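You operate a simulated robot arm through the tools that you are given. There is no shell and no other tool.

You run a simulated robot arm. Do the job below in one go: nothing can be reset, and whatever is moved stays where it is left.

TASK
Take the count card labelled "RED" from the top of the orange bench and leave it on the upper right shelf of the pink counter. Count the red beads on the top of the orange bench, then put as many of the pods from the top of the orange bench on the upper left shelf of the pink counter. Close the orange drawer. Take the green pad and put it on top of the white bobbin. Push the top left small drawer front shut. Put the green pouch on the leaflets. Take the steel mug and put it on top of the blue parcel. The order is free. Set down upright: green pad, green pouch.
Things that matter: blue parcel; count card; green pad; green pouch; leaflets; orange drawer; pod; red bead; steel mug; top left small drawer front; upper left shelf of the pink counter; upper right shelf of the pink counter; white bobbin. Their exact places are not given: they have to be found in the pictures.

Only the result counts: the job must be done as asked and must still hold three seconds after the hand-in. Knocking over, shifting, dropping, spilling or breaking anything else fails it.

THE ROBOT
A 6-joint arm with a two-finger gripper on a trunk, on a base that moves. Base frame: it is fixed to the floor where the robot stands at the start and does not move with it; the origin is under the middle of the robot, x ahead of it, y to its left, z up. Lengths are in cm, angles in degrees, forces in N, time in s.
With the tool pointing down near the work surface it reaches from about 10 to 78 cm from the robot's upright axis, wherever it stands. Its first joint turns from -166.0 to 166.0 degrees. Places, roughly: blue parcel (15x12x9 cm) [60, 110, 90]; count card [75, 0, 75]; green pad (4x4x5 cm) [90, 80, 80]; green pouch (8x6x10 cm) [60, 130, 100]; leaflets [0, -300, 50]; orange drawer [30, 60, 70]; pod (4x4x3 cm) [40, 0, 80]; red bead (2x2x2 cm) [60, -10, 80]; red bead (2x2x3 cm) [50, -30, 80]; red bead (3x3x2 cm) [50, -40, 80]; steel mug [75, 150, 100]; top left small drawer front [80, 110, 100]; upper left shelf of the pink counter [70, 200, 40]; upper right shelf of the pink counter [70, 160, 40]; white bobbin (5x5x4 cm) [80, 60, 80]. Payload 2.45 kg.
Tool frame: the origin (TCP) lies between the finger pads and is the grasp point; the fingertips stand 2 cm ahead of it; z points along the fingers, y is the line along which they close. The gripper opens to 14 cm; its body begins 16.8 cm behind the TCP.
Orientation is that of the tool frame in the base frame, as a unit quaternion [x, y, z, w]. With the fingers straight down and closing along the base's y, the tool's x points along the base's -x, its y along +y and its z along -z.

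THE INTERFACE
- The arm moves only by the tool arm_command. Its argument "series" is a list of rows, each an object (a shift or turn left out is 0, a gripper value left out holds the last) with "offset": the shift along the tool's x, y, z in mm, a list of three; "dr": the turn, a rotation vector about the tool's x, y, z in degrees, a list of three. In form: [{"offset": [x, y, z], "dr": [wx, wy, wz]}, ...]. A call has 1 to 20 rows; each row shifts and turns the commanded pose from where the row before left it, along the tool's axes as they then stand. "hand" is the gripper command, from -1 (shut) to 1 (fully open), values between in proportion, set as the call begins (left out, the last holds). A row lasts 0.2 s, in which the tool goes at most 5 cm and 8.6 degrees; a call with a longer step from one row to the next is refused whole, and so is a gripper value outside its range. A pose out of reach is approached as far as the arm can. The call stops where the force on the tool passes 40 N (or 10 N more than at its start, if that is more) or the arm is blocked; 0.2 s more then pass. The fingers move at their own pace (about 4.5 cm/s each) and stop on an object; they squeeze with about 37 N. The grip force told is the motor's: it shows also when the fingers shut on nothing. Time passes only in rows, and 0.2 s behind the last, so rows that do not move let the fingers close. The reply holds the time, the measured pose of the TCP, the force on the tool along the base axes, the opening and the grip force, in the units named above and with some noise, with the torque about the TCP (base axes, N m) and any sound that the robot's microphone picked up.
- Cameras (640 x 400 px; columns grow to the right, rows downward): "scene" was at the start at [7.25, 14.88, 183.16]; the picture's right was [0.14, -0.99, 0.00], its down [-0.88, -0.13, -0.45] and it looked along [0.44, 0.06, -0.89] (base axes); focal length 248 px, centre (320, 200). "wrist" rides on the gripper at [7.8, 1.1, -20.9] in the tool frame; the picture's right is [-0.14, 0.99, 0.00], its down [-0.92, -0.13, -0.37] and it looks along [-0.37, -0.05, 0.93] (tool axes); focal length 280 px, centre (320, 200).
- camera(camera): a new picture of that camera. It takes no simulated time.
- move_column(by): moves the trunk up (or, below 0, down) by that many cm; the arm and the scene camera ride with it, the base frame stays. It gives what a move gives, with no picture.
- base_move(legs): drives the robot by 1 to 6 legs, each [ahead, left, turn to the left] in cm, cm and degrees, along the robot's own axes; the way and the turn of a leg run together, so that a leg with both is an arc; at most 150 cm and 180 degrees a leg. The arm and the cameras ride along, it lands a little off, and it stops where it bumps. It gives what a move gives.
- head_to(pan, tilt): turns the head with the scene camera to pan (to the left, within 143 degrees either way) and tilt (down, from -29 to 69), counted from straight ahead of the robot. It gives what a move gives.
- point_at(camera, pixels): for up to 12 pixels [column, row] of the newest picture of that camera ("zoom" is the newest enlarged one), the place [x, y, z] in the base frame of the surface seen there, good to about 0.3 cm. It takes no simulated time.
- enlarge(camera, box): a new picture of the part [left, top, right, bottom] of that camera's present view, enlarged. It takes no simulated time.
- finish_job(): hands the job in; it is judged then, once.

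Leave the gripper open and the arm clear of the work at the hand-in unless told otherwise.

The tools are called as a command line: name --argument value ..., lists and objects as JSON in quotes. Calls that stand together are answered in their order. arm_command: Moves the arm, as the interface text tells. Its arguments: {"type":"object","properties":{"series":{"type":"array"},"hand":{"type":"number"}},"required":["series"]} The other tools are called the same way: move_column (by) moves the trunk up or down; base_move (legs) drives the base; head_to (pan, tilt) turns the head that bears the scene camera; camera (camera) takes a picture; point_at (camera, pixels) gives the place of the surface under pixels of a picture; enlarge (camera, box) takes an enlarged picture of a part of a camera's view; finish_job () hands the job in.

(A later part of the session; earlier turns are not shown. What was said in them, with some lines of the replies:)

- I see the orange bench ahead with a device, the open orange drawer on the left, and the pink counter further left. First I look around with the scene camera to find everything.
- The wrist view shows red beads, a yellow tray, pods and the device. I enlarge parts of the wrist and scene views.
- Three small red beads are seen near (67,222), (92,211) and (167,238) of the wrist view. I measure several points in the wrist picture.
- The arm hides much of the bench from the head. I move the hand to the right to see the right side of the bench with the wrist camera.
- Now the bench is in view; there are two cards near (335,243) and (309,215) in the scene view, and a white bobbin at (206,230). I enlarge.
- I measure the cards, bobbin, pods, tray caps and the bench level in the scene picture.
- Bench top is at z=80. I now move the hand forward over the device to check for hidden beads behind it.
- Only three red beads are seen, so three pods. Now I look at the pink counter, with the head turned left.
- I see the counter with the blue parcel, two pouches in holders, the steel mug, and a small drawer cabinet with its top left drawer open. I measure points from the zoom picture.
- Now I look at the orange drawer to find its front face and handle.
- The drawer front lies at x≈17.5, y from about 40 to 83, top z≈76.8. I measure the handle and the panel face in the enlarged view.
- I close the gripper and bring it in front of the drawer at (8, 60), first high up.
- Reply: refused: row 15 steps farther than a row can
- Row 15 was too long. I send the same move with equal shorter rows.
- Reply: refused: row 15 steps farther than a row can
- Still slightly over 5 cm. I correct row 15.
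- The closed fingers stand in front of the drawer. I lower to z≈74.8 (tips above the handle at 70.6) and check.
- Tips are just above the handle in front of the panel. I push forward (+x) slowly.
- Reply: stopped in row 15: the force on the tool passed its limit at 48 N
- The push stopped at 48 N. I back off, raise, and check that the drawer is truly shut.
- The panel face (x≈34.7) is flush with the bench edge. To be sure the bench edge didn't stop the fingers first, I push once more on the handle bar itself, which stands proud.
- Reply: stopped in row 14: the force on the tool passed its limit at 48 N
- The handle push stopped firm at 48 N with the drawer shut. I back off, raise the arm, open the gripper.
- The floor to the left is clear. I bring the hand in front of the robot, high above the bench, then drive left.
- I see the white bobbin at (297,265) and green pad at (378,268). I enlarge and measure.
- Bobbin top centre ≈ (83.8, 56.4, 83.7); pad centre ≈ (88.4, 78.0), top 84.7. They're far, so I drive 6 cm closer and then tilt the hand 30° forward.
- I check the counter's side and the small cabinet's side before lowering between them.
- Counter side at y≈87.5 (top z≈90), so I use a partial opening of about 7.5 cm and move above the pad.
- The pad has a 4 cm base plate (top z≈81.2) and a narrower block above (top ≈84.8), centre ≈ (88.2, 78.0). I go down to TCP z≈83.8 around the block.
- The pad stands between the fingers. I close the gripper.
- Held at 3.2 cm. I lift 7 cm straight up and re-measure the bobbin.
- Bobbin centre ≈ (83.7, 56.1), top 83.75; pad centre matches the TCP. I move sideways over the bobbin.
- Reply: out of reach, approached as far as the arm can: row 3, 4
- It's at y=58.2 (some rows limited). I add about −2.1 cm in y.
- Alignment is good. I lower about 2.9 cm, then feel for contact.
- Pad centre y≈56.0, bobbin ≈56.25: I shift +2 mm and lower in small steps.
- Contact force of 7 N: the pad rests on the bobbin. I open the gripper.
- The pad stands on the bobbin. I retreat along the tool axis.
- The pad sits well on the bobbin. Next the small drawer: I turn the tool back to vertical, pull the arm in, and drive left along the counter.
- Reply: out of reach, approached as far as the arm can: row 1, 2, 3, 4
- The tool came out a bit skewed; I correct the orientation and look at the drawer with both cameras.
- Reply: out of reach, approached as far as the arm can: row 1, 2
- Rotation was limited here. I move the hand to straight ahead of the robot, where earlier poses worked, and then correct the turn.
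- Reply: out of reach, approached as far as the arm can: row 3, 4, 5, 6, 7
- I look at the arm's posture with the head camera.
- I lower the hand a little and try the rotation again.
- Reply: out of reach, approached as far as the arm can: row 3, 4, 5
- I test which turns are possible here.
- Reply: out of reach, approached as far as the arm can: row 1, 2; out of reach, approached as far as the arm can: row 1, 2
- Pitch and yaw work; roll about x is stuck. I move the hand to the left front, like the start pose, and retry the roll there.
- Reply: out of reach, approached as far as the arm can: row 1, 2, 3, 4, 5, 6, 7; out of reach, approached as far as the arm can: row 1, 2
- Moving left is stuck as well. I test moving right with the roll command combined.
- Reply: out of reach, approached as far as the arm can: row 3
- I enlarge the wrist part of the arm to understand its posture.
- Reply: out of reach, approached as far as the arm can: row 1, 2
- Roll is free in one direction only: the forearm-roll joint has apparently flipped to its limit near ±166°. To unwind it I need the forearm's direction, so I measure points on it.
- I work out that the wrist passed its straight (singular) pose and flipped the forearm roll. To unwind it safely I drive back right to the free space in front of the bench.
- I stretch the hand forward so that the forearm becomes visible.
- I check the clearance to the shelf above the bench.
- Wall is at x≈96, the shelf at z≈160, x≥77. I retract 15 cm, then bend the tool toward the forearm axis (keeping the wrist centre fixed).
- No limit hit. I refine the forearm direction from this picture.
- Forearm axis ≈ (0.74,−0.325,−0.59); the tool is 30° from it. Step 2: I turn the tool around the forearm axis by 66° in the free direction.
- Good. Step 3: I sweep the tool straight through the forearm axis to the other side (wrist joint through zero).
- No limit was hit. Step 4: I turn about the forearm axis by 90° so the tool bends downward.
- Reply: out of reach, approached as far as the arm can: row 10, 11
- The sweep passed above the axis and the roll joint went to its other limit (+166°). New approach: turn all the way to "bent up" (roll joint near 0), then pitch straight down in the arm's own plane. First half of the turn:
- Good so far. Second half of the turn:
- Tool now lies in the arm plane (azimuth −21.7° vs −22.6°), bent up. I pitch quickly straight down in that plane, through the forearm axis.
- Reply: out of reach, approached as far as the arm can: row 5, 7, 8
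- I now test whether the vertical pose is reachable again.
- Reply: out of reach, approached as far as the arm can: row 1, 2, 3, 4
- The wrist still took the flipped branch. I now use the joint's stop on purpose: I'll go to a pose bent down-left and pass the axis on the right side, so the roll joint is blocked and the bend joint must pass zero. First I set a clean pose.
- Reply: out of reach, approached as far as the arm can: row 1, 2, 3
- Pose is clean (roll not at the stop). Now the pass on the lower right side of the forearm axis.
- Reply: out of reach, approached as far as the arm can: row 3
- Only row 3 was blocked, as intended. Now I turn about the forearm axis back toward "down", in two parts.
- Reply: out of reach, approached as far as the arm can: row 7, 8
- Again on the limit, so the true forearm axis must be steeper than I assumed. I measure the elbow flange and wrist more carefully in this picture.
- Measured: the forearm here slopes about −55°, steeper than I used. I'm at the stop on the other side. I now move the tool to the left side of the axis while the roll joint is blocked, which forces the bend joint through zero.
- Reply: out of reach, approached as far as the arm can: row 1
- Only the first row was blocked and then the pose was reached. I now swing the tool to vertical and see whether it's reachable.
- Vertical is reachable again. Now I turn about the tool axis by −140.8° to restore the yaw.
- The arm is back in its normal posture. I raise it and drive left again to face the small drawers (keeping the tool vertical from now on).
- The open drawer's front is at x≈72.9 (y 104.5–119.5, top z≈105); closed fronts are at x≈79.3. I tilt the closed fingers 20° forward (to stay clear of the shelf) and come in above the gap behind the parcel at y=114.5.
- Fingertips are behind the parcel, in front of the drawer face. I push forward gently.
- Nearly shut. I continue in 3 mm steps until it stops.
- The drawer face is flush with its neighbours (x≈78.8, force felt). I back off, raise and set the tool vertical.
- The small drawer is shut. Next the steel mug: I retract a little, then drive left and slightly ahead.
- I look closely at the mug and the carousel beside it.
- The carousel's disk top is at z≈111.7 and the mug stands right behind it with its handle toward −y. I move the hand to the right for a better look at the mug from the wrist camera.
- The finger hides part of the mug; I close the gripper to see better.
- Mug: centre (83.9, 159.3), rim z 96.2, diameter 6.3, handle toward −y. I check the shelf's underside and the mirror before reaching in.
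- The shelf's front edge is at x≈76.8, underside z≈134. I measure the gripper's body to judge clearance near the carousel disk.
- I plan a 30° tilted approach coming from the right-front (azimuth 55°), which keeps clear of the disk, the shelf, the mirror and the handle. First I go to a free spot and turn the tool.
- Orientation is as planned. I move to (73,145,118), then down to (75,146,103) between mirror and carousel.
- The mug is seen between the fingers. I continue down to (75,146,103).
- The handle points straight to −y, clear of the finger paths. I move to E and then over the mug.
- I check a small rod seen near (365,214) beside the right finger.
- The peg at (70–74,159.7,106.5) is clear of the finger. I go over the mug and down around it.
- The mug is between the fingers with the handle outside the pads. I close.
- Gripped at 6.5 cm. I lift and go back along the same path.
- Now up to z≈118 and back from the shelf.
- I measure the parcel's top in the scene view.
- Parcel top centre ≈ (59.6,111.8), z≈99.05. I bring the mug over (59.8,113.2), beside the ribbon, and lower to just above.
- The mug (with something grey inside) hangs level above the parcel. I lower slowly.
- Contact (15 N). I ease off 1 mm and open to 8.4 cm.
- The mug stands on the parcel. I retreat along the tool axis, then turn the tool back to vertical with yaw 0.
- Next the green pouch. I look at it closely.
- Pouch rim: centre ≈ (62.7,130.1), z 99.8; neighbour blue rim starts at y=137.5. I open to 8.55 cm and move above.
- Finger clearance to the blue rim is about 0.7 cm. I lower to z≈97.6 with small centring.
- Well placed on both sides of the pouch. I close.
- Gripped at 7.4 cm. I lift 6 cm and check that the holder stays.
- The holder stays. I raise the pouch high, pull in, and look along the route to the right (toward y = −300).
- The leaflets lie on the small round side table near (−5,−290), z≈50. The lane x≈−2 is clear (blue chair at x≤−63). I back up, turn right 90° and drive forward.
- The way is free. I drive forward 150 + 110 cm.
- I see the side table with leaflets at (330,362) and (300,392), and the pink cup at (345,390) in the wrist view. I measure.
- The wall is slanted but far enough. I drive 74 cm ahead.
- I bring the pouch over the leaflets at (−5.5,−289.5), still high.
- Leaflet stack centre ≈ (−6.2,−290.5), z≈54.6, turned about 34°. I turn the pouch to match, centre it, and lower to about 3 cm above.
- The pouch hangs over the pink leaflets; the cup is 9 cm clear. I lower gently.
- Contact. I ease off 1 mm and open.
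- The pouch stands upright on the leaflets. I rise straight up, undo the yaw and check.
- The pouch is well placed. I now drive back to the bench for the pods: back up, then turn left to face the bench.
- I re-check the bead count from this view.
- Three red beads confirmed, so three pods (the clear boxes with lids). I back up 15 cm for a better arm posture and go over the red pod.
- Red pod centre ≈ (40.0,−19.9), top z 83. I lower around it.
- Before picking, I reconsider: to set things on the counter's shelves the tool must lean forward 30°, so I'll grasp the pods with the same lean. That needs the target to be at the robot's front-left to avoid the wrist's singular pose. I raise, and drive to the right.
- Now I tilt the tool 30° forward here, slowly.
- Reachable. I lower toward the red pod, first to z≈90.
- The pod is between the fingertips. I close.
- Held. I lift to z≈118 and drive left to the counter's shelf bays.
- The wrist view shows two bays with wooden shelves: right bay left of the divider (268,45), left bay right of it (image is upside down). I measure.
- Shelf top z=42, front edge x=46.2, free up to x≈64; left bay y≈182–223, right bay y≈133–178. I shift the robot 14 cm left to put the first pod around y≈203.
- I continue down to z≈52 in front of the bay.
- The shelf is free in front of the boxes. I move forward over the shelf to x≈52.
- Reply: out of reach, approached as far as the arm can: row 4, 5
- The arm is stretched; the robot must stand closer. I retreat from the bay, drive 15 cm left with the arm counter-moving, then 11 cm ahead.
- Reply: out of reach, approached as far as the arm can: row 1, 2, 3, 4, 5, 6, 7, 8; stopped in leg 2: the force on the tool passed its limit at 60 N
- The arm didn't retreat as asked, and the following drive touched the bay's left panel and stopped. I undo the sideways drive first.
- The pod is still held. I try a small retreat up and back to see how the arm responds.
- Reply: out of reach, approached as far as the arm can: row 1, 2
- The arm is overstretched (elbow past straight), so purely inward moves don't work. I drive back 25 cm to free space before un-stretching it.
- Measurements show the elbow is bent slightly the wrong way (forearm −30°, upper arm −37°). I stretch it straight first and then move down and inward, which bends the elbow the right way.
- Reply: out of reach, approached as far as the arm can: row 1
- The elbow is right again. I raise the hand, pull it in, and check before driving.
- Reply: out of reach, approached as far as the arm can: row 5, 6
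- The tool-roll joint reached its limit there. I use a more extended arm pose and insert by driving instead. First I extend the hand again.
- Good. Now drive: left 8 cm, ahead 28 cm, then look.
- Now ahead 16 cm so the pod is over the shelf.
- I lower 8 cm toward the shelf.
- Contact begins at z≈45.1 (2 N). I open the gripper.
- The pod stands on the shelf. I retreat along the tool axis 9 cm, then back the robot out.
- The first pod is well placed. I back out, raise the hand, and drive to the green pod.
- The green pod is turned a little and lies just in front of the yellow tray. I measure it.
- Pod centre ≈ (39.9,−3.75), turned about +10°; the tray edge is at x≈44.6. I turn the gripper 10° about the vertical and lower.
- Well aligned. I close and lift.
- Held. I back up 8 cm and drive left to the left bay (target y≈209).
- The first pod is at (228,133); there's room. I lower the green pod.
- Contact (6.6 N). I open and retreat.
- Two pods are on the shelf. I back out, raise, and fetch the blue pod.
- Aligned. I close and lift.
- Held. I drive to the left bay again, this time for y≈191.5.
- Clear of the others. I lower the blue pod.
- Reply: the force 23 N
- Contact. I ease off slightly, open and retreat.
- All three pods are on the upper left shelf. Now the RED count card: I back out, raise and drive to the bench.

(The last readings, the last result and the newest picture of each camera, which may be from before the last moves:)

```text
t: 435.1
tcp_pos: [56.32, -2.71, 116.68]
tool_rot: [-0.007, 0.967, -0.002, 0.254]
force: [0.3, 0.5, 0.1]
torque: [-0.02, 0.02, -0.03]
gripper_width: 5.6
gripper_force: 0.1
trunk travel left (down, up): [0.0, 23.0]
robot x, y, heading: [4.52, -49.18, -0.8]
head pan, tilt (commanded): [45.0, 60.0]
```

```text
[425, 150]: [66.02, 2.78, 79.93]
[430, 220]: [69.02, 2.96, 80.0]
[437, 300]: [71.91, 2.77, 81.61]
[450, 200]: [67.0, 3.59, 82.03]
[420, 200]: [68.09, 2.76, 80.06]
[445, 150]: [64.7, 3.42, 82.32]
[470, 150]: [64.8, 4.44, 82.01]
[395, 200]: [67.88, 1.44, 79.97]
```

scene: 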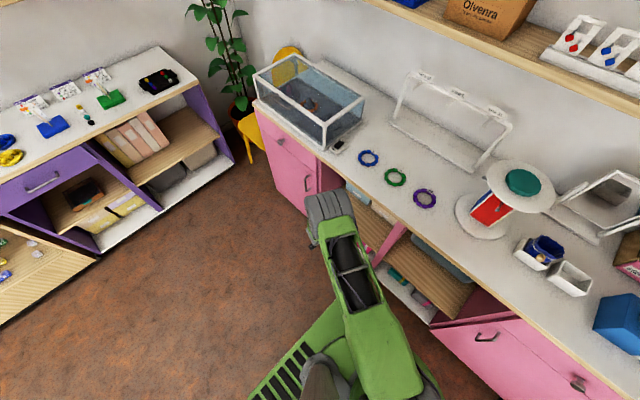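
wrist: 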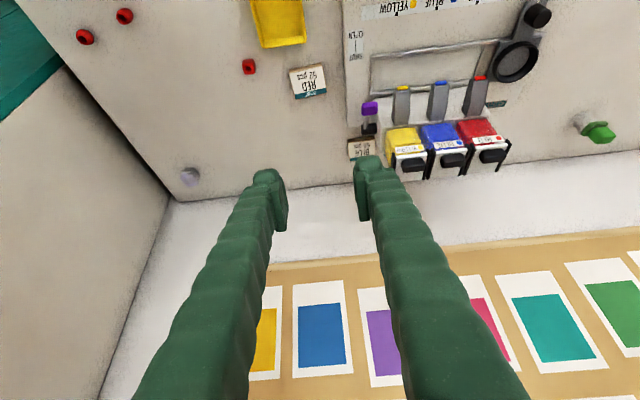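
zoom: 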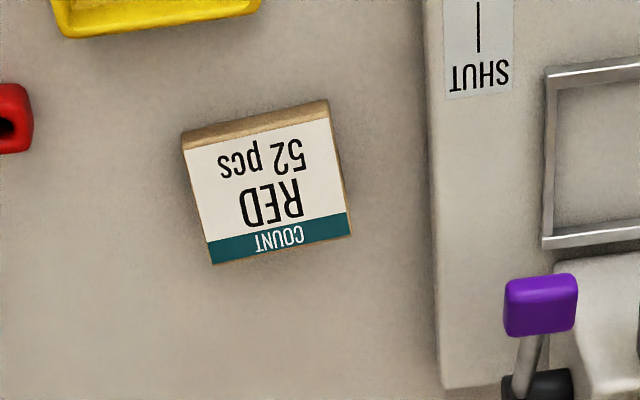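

The card is a wooden wedge: y −6.8…−0.95, x 63.2…67.9, top 81.3–82.5; the device edge is at y≈3.0. I open 7.4 cm and go down to z≈92 above it.

arm_command --series '[{"offset": [8.4, -1.9, 42.6]}, {"offset": [8.4, -1.9, 42.6]}, {"offset": [8.4, -1.9, 42.6]}, {"offset": [8.4, -1.9, 42.6]}, {"offset": [8.4, -1.9, 42.6]}, {"offset": [8.4, -1.9, 42.6]}, {"offset": [0, 0, 0]}]' --hand 0.057

camera --camera "wrist"

enlarge --camera "wrist" --box '[240, 80, 400, 200]'

```text
t: 436.7
tcp_pos: [64.57, -4.0, 91.94]
tool_rot: [-0.007, 0.967, -0.003, 0.255]
force: [-0.1, 0.2, 0.3]
torque: [-0.03, 0.02, -0.02]
gripper_width: 7.4
gripper_force: 0.1
trunk travel left (down, up): [0.0, 23.0]
robot x, y, heading: [4.77, -49.23, -0.5]
head pan, tilt (commanded): [45.0, 60.0]
```

```text
taken
```

wrist: 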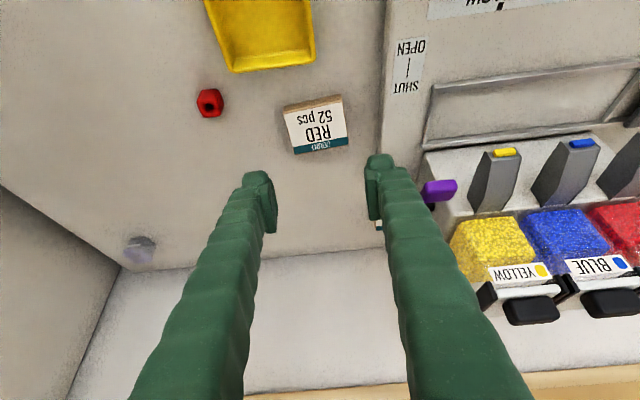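

```text
3.33 times, centred on (320, 140) of wrist
```

zoom: 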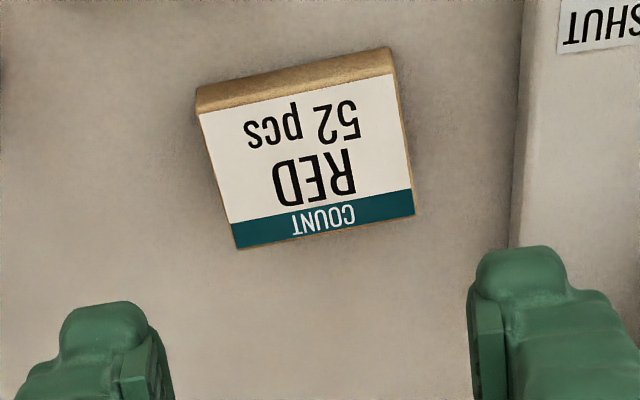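

point_at --camera "wrist" --pixels '[[440, 190], [425, 190], [430, 160], [380, 230], [290, 120], [345, 110], [320, 150], [298, 140]]'

```text
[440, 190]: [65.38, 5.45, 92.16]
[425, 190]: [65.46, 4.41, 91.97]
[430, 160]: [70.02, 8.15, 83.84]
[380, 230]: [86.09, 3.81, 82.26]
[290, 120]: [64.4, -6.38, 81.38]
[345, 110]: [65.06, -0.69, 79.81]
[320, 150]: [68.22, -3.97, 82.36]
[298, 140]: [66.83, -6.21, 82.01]
```

The purple lever knob is at (65.4, ≥4.4, 92), clear of the finger. I lower to z≈83.

arm_command --series '[{"offset": [14.5, 0.3, 25.8]}, {"offset": [14.5, 0.3, 25.8]}, {"offset": [14.5, 0.3, 25.8]}, {"offset": [0, 0, 0]}]'

camera --camera "wrist"

```text
t: 437.7
tcp_pos: [64.65, -3.91, 83.23]
tool_rot: [-0.006, 0.967, -0.003, 0.254]
force: [-0.7, 0.3, -0.6]
torque: [-0.03, 0.01, 0.03]
gripper_width: 7.38
gripper_force: 0.1
trunk travel left (down, up): [0.0, 23.0]
robot x, y, heading: [4.44, -49.09, -0.7]
head pan, tilt (commanded): [45.0, 60.0]
```

```text
taken
```

wrist: 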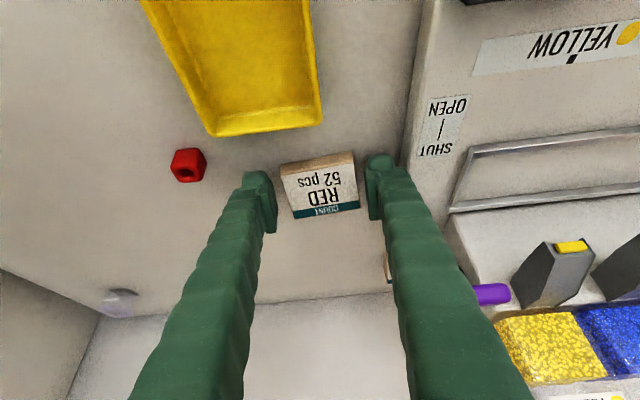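

arm_command --series '[{"offset": [1.0, 0, 1.74]}, {"offset": [0, 0, 0]}, {"offset": [0, 0, 0]}, {"offset": [0, 0, 0]}, {"offset": [0, 0, 0]}]' --hand -1

arm_command --series '[{"offset": [-10, 0, -17.4]}, {"offset": [-10, 0, -17.4]}, {"offset": [-10, 0, -17.4]}, {"offset": [0, 0, 0]}]'

camera --camera "wrist"

```text
t: 438.9
tcp_pos: [64.66, -3.94, 83.08]
tool_rot: [-0.006, 0.967, -0.003, 0.256]
force: [0.5, 0.1, 6.2]
torque: [0.01, -0.04, 0.06]
gripper_width: 5.84
gripper_force: 36.4
trunk travel left (down, up): [0.0, 23.0]
robot x, y, heading: [4.56, -49.07, -0.6]
head pan, tilt (commanded): [45.0, 60.0]
```

```text
t: 439.9
tcp_pos: [64.55, -3.9, 88.97]
tool_rot: [-0.006, 0.967, -0.003, 0.254]
force: [0.0, 0.8, 0.6]
torque: [0.03, 0.01, 0.01]
gripper_width: 5.88
gripper_force: 36.7
trunk travel left (down, up): [0.0, 23.0]
robot x, y, heading: [4.34, -48.97, -0.8]
head pan, tilt (commanded): [45.0, 60.0]
```

```text
taken
```

wrist: 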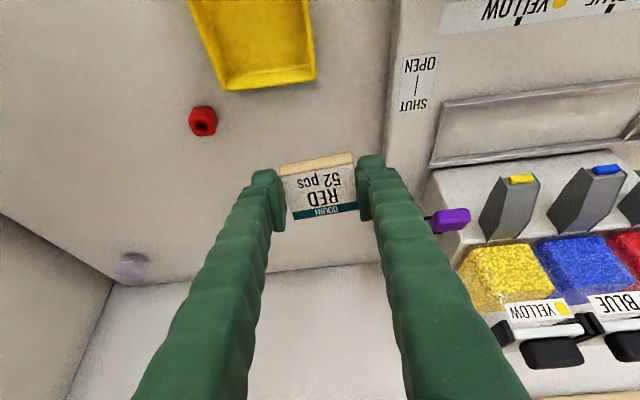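

The card is held. I lift it to z≈116 and pull it in.

arm_command --series '[{"offset": [-19.8, 0, -34.8]}, {"offset": [-19.8, 0, -34.8]}, {"offset": [-19.8, 0, -34.8]}, {"offset": [-19.8, 0, -34.8]}, {"offset": [-19.8, 0, -34.8]}, {"offset": [-19.8, 0, -34.8]}, {"offset": [-19.8, 0, -34.8]}, {"offset": [40, 0, -23]}, {"offset": [40, 0, -23]}, {"offset": [40, 0, -23]}, {"offset": [0, 0, 0]}]'

camera --camera "wrist"

```text
t: 442.3
tcp_pos: [50.52, -3.93, 116.92]
tool_rot: [-0.007, 0.967, -0.004, 0.255]
force: [-0.4, -0.3, 0.0]
torque: [0.01, -0.01, -0.01]
gripper_width: 5.88
gripper_force: 37.5
trunk travel left (down, up): [0.0, 23.0]
robot x, y, heading: [4.66, -49.12, -0.7]
head pan, tilt (commanded): [45.0, 60.0]
```

```text
taken
```

wrist: 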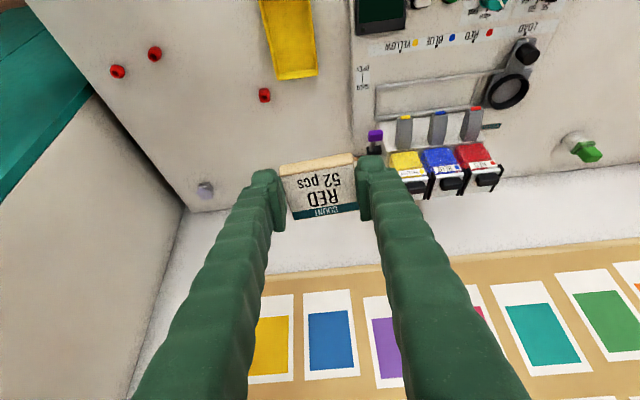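

Now to the right bay: back 18 cm and drive left 161 cm.

base_move --legs '[[-18, 0, 0.7], [0, 150, 0], [0, 10.5, 0]]'

arm_command --series '[{"offset": [20, 0, 34.6]}, {"offset": [20, 0, 34.6]}, {"offset": [20, 0, 34.6]}, {"offset": [20, 0, 34.6]}, {"offset": [20, 0, 34.6]}, {"offset": [20, 0, 34.6]}, {"offset": [20, 0, 34.6]}, {"offset": [20, 0, 34.6]}, {"offset": [20, 0, 34.6]}, {"offset": [20, 0, 34.6]}, {"offset": [20, 0, 34.6]}, {"offset": [20, 0, 34.6]}, {"offset": [20, 0, 34.6]}, {"offset": [20, 0, 34.6]}, {"offset": [20, 0, 34.6]}, {"offset": [0, 0, 0]}]'

camera --camera "wrist"

```text
t: 458.0
tcp_pos: [32.35, 158.61, 116.89]
tool_rot: [-0.012, 0.967, -0.003, 0.255]
force: [0.3, 0.4, -0.5]
torque: [-0.05, 0.0, -0.02]
gripper_width: 5.87
gripper_force: 37.0
trunk travel left (down, up): [0.0, 23.0]
robot x, y, heading: [-13.22, 112.8, -0.2]
head pan, tilt (commanded): [45.0, 60.0]
```

```text
t: 461.4
tcp_pos: [32.04, 158.24, 56.77]
tool_rot: [-0.012, 0.967, -0.001, 0.255]
force: [-1.1, -0.7, 0.3]
torque: [0.02, 0.01, -0.02]
gripper_width: 5.87
gripper_force: 36.4
trunk travel left (down, up): [0.0, 23.0]
robot x, y, heading: [-13.2, 112.87, -0.0]
head pan, tilt (commanded): [45.0, 60.0]
```

```text
taken
```

wrist: 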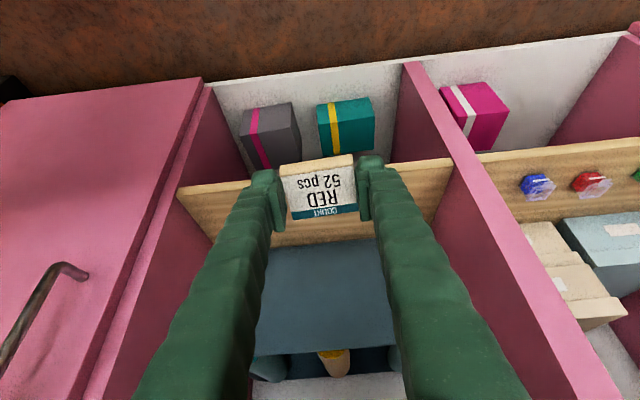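

The right bay is ahead with free space at the front. I drive in 19.5 cm.

base_move --legs '[[19.5, 0, 0]]'

camera --camera "wrist"

point_at --camera "wrist" --pixels '[[200, 160], [440, 150], [320, 260], [320, 130]]'

```text
t: 463.0
tcp_pos: [51.25, 158.01, 56.86]
tool_rot: [-0.011, 0.967, -0.002, 0.254]
force: [-0.3, -0.6, -0.8]
torque: [0.03, 0.02, 0.03]
gripper_width: 5.91
gripper_force: 37.4
trunk travel left (down, up): [0.0, 23.0]
robot x, y, heading: [6.08, 112.8, 0.2]
head pan, tilt (commanded): [45.0, 60.0]
```

```text
taken
```

wrist: 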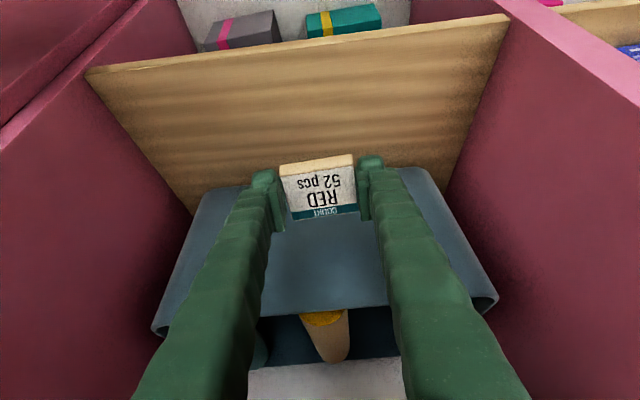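

```text
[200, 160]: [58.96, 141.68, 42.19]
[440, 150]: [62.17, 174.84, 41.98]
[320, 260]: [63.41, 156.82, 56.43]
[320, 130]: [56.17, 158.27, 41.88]
```

arm_command --series '[{"offset": [18, 0, 31.6]}, {"offset": [18, 0, 31.6]}, {"offset": [18, 0, 31.6]}, {"offset": [0, 0, 0]}]'

camera --camera "wrist"

```text
t: 464.0
tcp_pos: [51.19, 157.69, 45.94]
tool_rot: [-0.012, 0.967, -0.003, 0.255]
force: [0.2, 1.1, 0.1]
torque: [0.0, -0.02, 0.01]
gripper_width: 5.86
gripper_force: 36.8
trunk travel left (down, up): [0.0, 23.0]
robot x, y, heading: [6.12, 112.41, -0.0]
head pan, tilt (commanded): [45.0, 60.0]
```

```text
taken
```

wrist: 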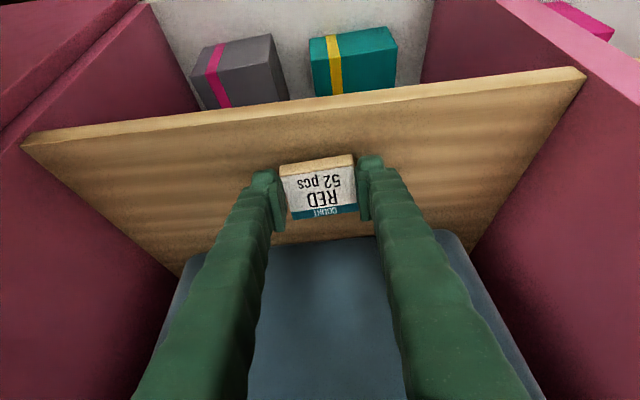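

arm_command --series '[{"offset": [1.0, 0, 1.74]}, {"offset": [1.0, 0, 1.74]}, {"offset": [1.0, 0, 1.74]}, {"offset": [0, 0, 0]}]'

arm_command --series '[{"offset": [0.5, 0, 0.87]}, {"offset": [0.5, 0, 0.87]}, {"offset": [0, 0, 0]}]'

```text
t: 465.0
tcp_pos: [51.31, 157.91, 45.5]
tool_rot: [-0.011, 0.967, -0.002, 0.254]
force: [1.0, 0.0, -0.9]
torque: [0.0, -0.02, -0.01]
gripper_width: 5.86
gripper_force: 36.8
trunk travel left (down, up): [0.0, 23.0]
robot x, y, heading: [5.89, 112.65, -0.1]
head pan, tilt (commanded): [45.0, 60.0]
```

```text
t: 465.8
tcp_pos: [51.08, 157.69, 45.16]
tool_rot: [-0.011, 0.967, -0.002, 0.254]
force: [-0.5, 0.0, -0.5]
torque: [0.0, 0.04, 0.0]
gripper_width: 5.89
gripper_force: 36.6
trunk travel left (down, up): [0.0, 23.0]
robot x, y, heading: [5.74, 112.75, -0.1]
head pan, tilt (commanded): [45.0, 60.0]
```

arm_command --series '[{"offset": [0.5, 0, 0.87]}, {"offset": [0.5, 0, 0.87]}, {"offset": [0, 0, 0]}]'

```text
t: 466.6
tcp_pos: [51.17, 157.75, 45.05]
tool_rot: [-0.011, 0.967, -0.003, 0.256]
force: [-1.4, -2.4, 13.2]
torque: [-0.48, -0.04, -0.08]
gripper_width: 5.89
gripper_force: 36.7
trunk travel left (down, up): [0.0, 23.0]
robot x, y, heading: [5.84, 113.06, -0.2]
head pan, tilt (commanded): [45.0, 60.0]
```

Contact. I open and retreat along the tool axis.

arm_command --series '[{"offset": [0, 0, 0]}, {"offset": [0, 0, 0]}, {"offset": [0, 0, 0]}, {"offset": [0, 0, 0]}]' --hand 0.2

arm_command --series '[{"offset": [0, 0, -25]}, {"offset": [0, 0, -35]}, {"offset": [0, 0, -35]}, {"offset": [0, 0, 0]}]'

camera --camera "wrist"

```text
t: 467.6
tcp_pos: [51.19, 157.74, 44.86]
tool_rot: [-0.011, 0.967, -0.002, 0.255]
force: [0.9, 0.3, -0.3]
torque: [-0.01, 0.02, -0.02]
gripper_width: 8.41
gripper_force: 0.0
trunk travel left (down, up): [0.0, 23.0]
robot x, y, heading: [6.13, 112.96, 0.0]
head pan, tilt (commanded): [45.0, 60.0]
```

```text
t: 468.6
tcp_pos: [46.56, 157.74, 53.06]
tool_rot: [-0.012, 0.967, -0.002, 0.255]
force: [-0.4, 0.0, 0.3]
torque: [0.01, -0.03, -0.01]
gripper_width: 8.39
gripper_force: 0.2
trunk travel left (down, up): [0.0, 23.0]
robot x, y, heading: [6.03, 112.87, -0.1]
head pan, tilt (commanded): [45.0, 60.0]
```

```text
taken
```

wrist: 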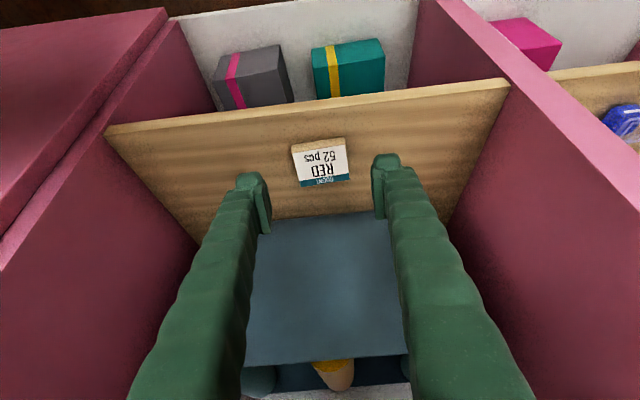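

The RED card stands on the upper right shelf. I back out, raise the arm and check everything.

base_move --legs '[[-22, 0, 0]]'

arm_command --series '[{"offset": [-20, 0, -34.6]}, {"offset": [-20, 0, -34.6]}, {"offset": [-20, 0, -34.6]}, {"offset": [-20, 0, -34.6]}, {"offset": [-20, 0, -34.6]}, {"offset": [-20, 0, -34.6]}, {"offset": [-20, 0, -34.6]}, {"offset": [-20, 0, -34.6]}, {"offset": [-20, 0, -34.6]}, {"offset": [-20, 0, -34.6]}, {"offset": [-20, 0, -34.6]}, {"offset": [-20, 0, -34.6]}, {"offset": [-20, 0, -34.6]}, {"offset": [-20, 0, -34.6]}, {"offset": [-20, 0, -34.6]}, {"offset": [-20, 0, -34.6]}, {"offset": [0, 0, 0]}]' --hand 1

camera --camera "scene"

camera --camera "wrist"

```text
t: 470.3
tcp_pos: [24.91, 157.75, 53.11]
tool_rot: [-0.012, 0.967, -0.002, 0.255]
force: [0.4, 0.1, -0.5]
torque: [0.02, 0.02, 0.01]
gripper_width: 8.39
gripper_force: 0.1
trunk travel left (down, up): [0.0, 23.0]
robot x, y, heading: [-15.51, 113.1, 0.1]
head pan, tilt (commanded): [45.0, 60.0]
```

```text
t: 473.9
tcp_pos: [25.38, 158.51, 117.05]
tool_rot: [-0.012, 0.967, -0.001, 0.254]
force: [0.2, 0.6, -0.1]
torque: [0.03, 0.0, 0.0]
gripper_width: 14.02
gripper_force: 0.0
trunk travel left (down, up): [0.0, 23.0]
robot x, y, heading: [-15.9, 112.84, -0.1]
head pan, tilt (commanded): [45.0, 60.0]
```

```text
taken
```

scene: 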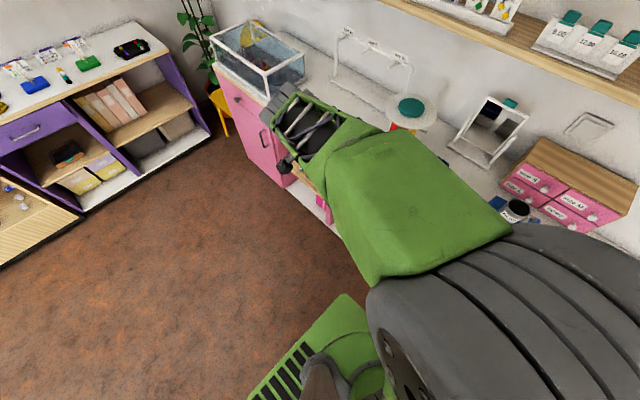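

```text
taken
```

wrist: 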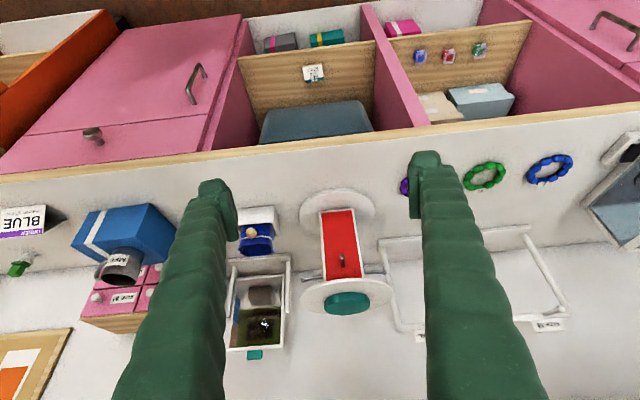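

I enlarge the shelf area, the parcel and then look at the bench.

enlarge --camera "wrist" --box '[230, 10, 540, 140]'

enlarge --camera "wrist" --box '[0, 180, 200, 340]'

head_to --pan -40 --tilt 45

camera --camera "scene"

```text
2.06 times, centred on (385, 75) of wrist
```

zoom: 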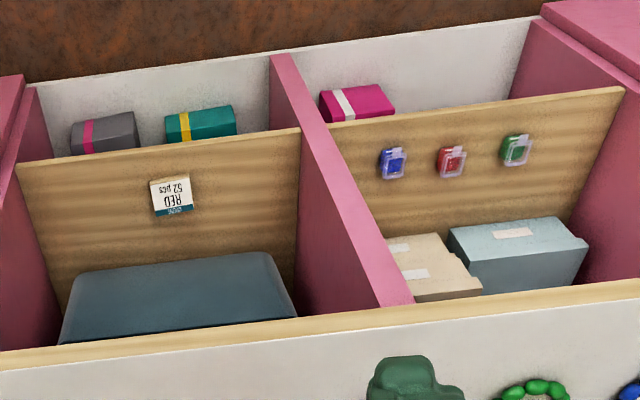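

```text
2.50 times, centred on (100, 260) of wrist
```

zoom: 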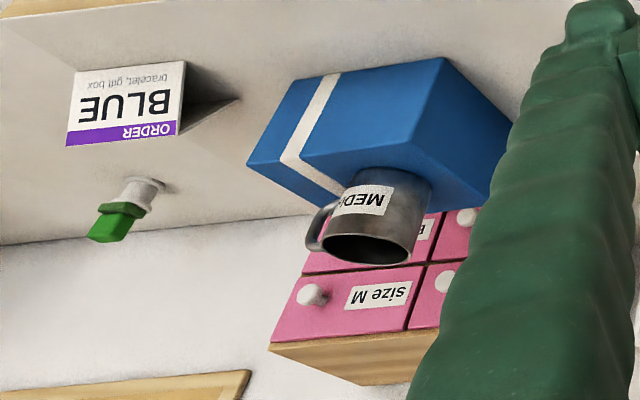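

```text
t: 475.5
tcp_pos: [25.38, 158.46, 117.05]
tool_rot: [-0.013, 0.967, -0.001, 0.255]
force: [-0.3, 0.2, 0.8]
torque: [0.01, 0.04, -0.02]
gripper_width: 13.99
gripper_force: 0.0
trunk travel left (down, up): [0.0, 23.0]
robot x, y, heading: [-15.51, 112.76, -0.0]
head pan, tilt (commanded): [-40.0, 45.0]
```

```text
taken
```

scene: 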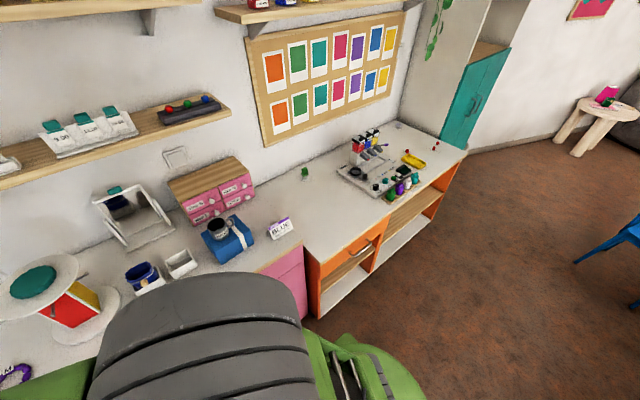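

enlarge --camera "scene" --box '[280, 120, 480, 320]'

enlarge --camera "scene" --box '[560, 60, 640, 170]'

enlarge --camera "scene" --box '[160, 140, 320, 270]'

```text
2.00 times, centred on (380, 220) of scene
```

zoom: 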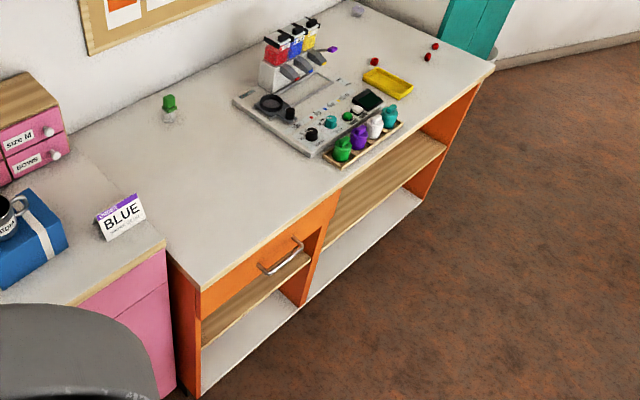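

```text
3.64 times, centred on (600, 115) of scene
```

zoom: 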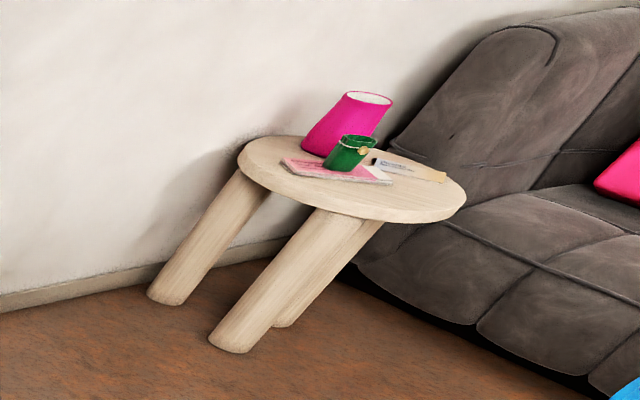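

```text
3.08 times, centred on (240, 205) of scene
```

zoom: 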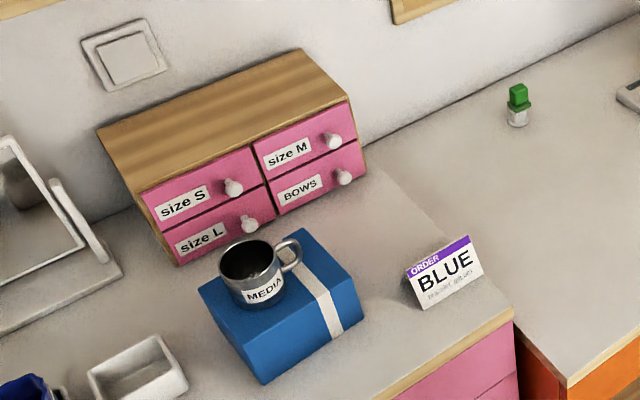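

Everything checks out: the orange drawer and "size S" drawer are shut, the green pad is on the bobbin, and the mug is on the parcel. The pouch stands upright on the leaflets. Three pods are on the upper left shelf and the RED card is on the upper right shelf. The gripper is open and the arm is clear, so I hand in the job.

finish_job

```text
The job is handed in.
```

I've handed in the job, with every task done as asked. In the final camera check everything was in place:

- **RED count card:** it stands on the upper right shelf of the pink counter.
- **Beads and pods:** I counted three red beads on the orange bench. Three pods (red, green and blue) are on the upper left shelf; the fourth stays on the bench. I took "pods" to mean the small clear lidded boxes, not the four coloured caps in the wooden tray.
- **Orange drawer:** it is closed; a second push on its handle met a firm stop.
- **Small drawer:** the top left front ("size S") is flush with its neighbours.
- **Green pad:** it stands upright on the white bobbin.
- **Green pouch:** it stands upright on the pink leaflets on the side table by the sofa.
- **Steel mug:** it stands upright on the blue parcel; there was something grey inside, and I kept it level throughout.

One bump happened along the way. While I was bringing the first pod to its shelf, a drive pushed the gripper against the left panel of that bay at about 60 N before it stopped. The pod stayed in the grip, and I saw nothing out of place afterwards.

The gripper is open and the arm is clear of the counter and bench.
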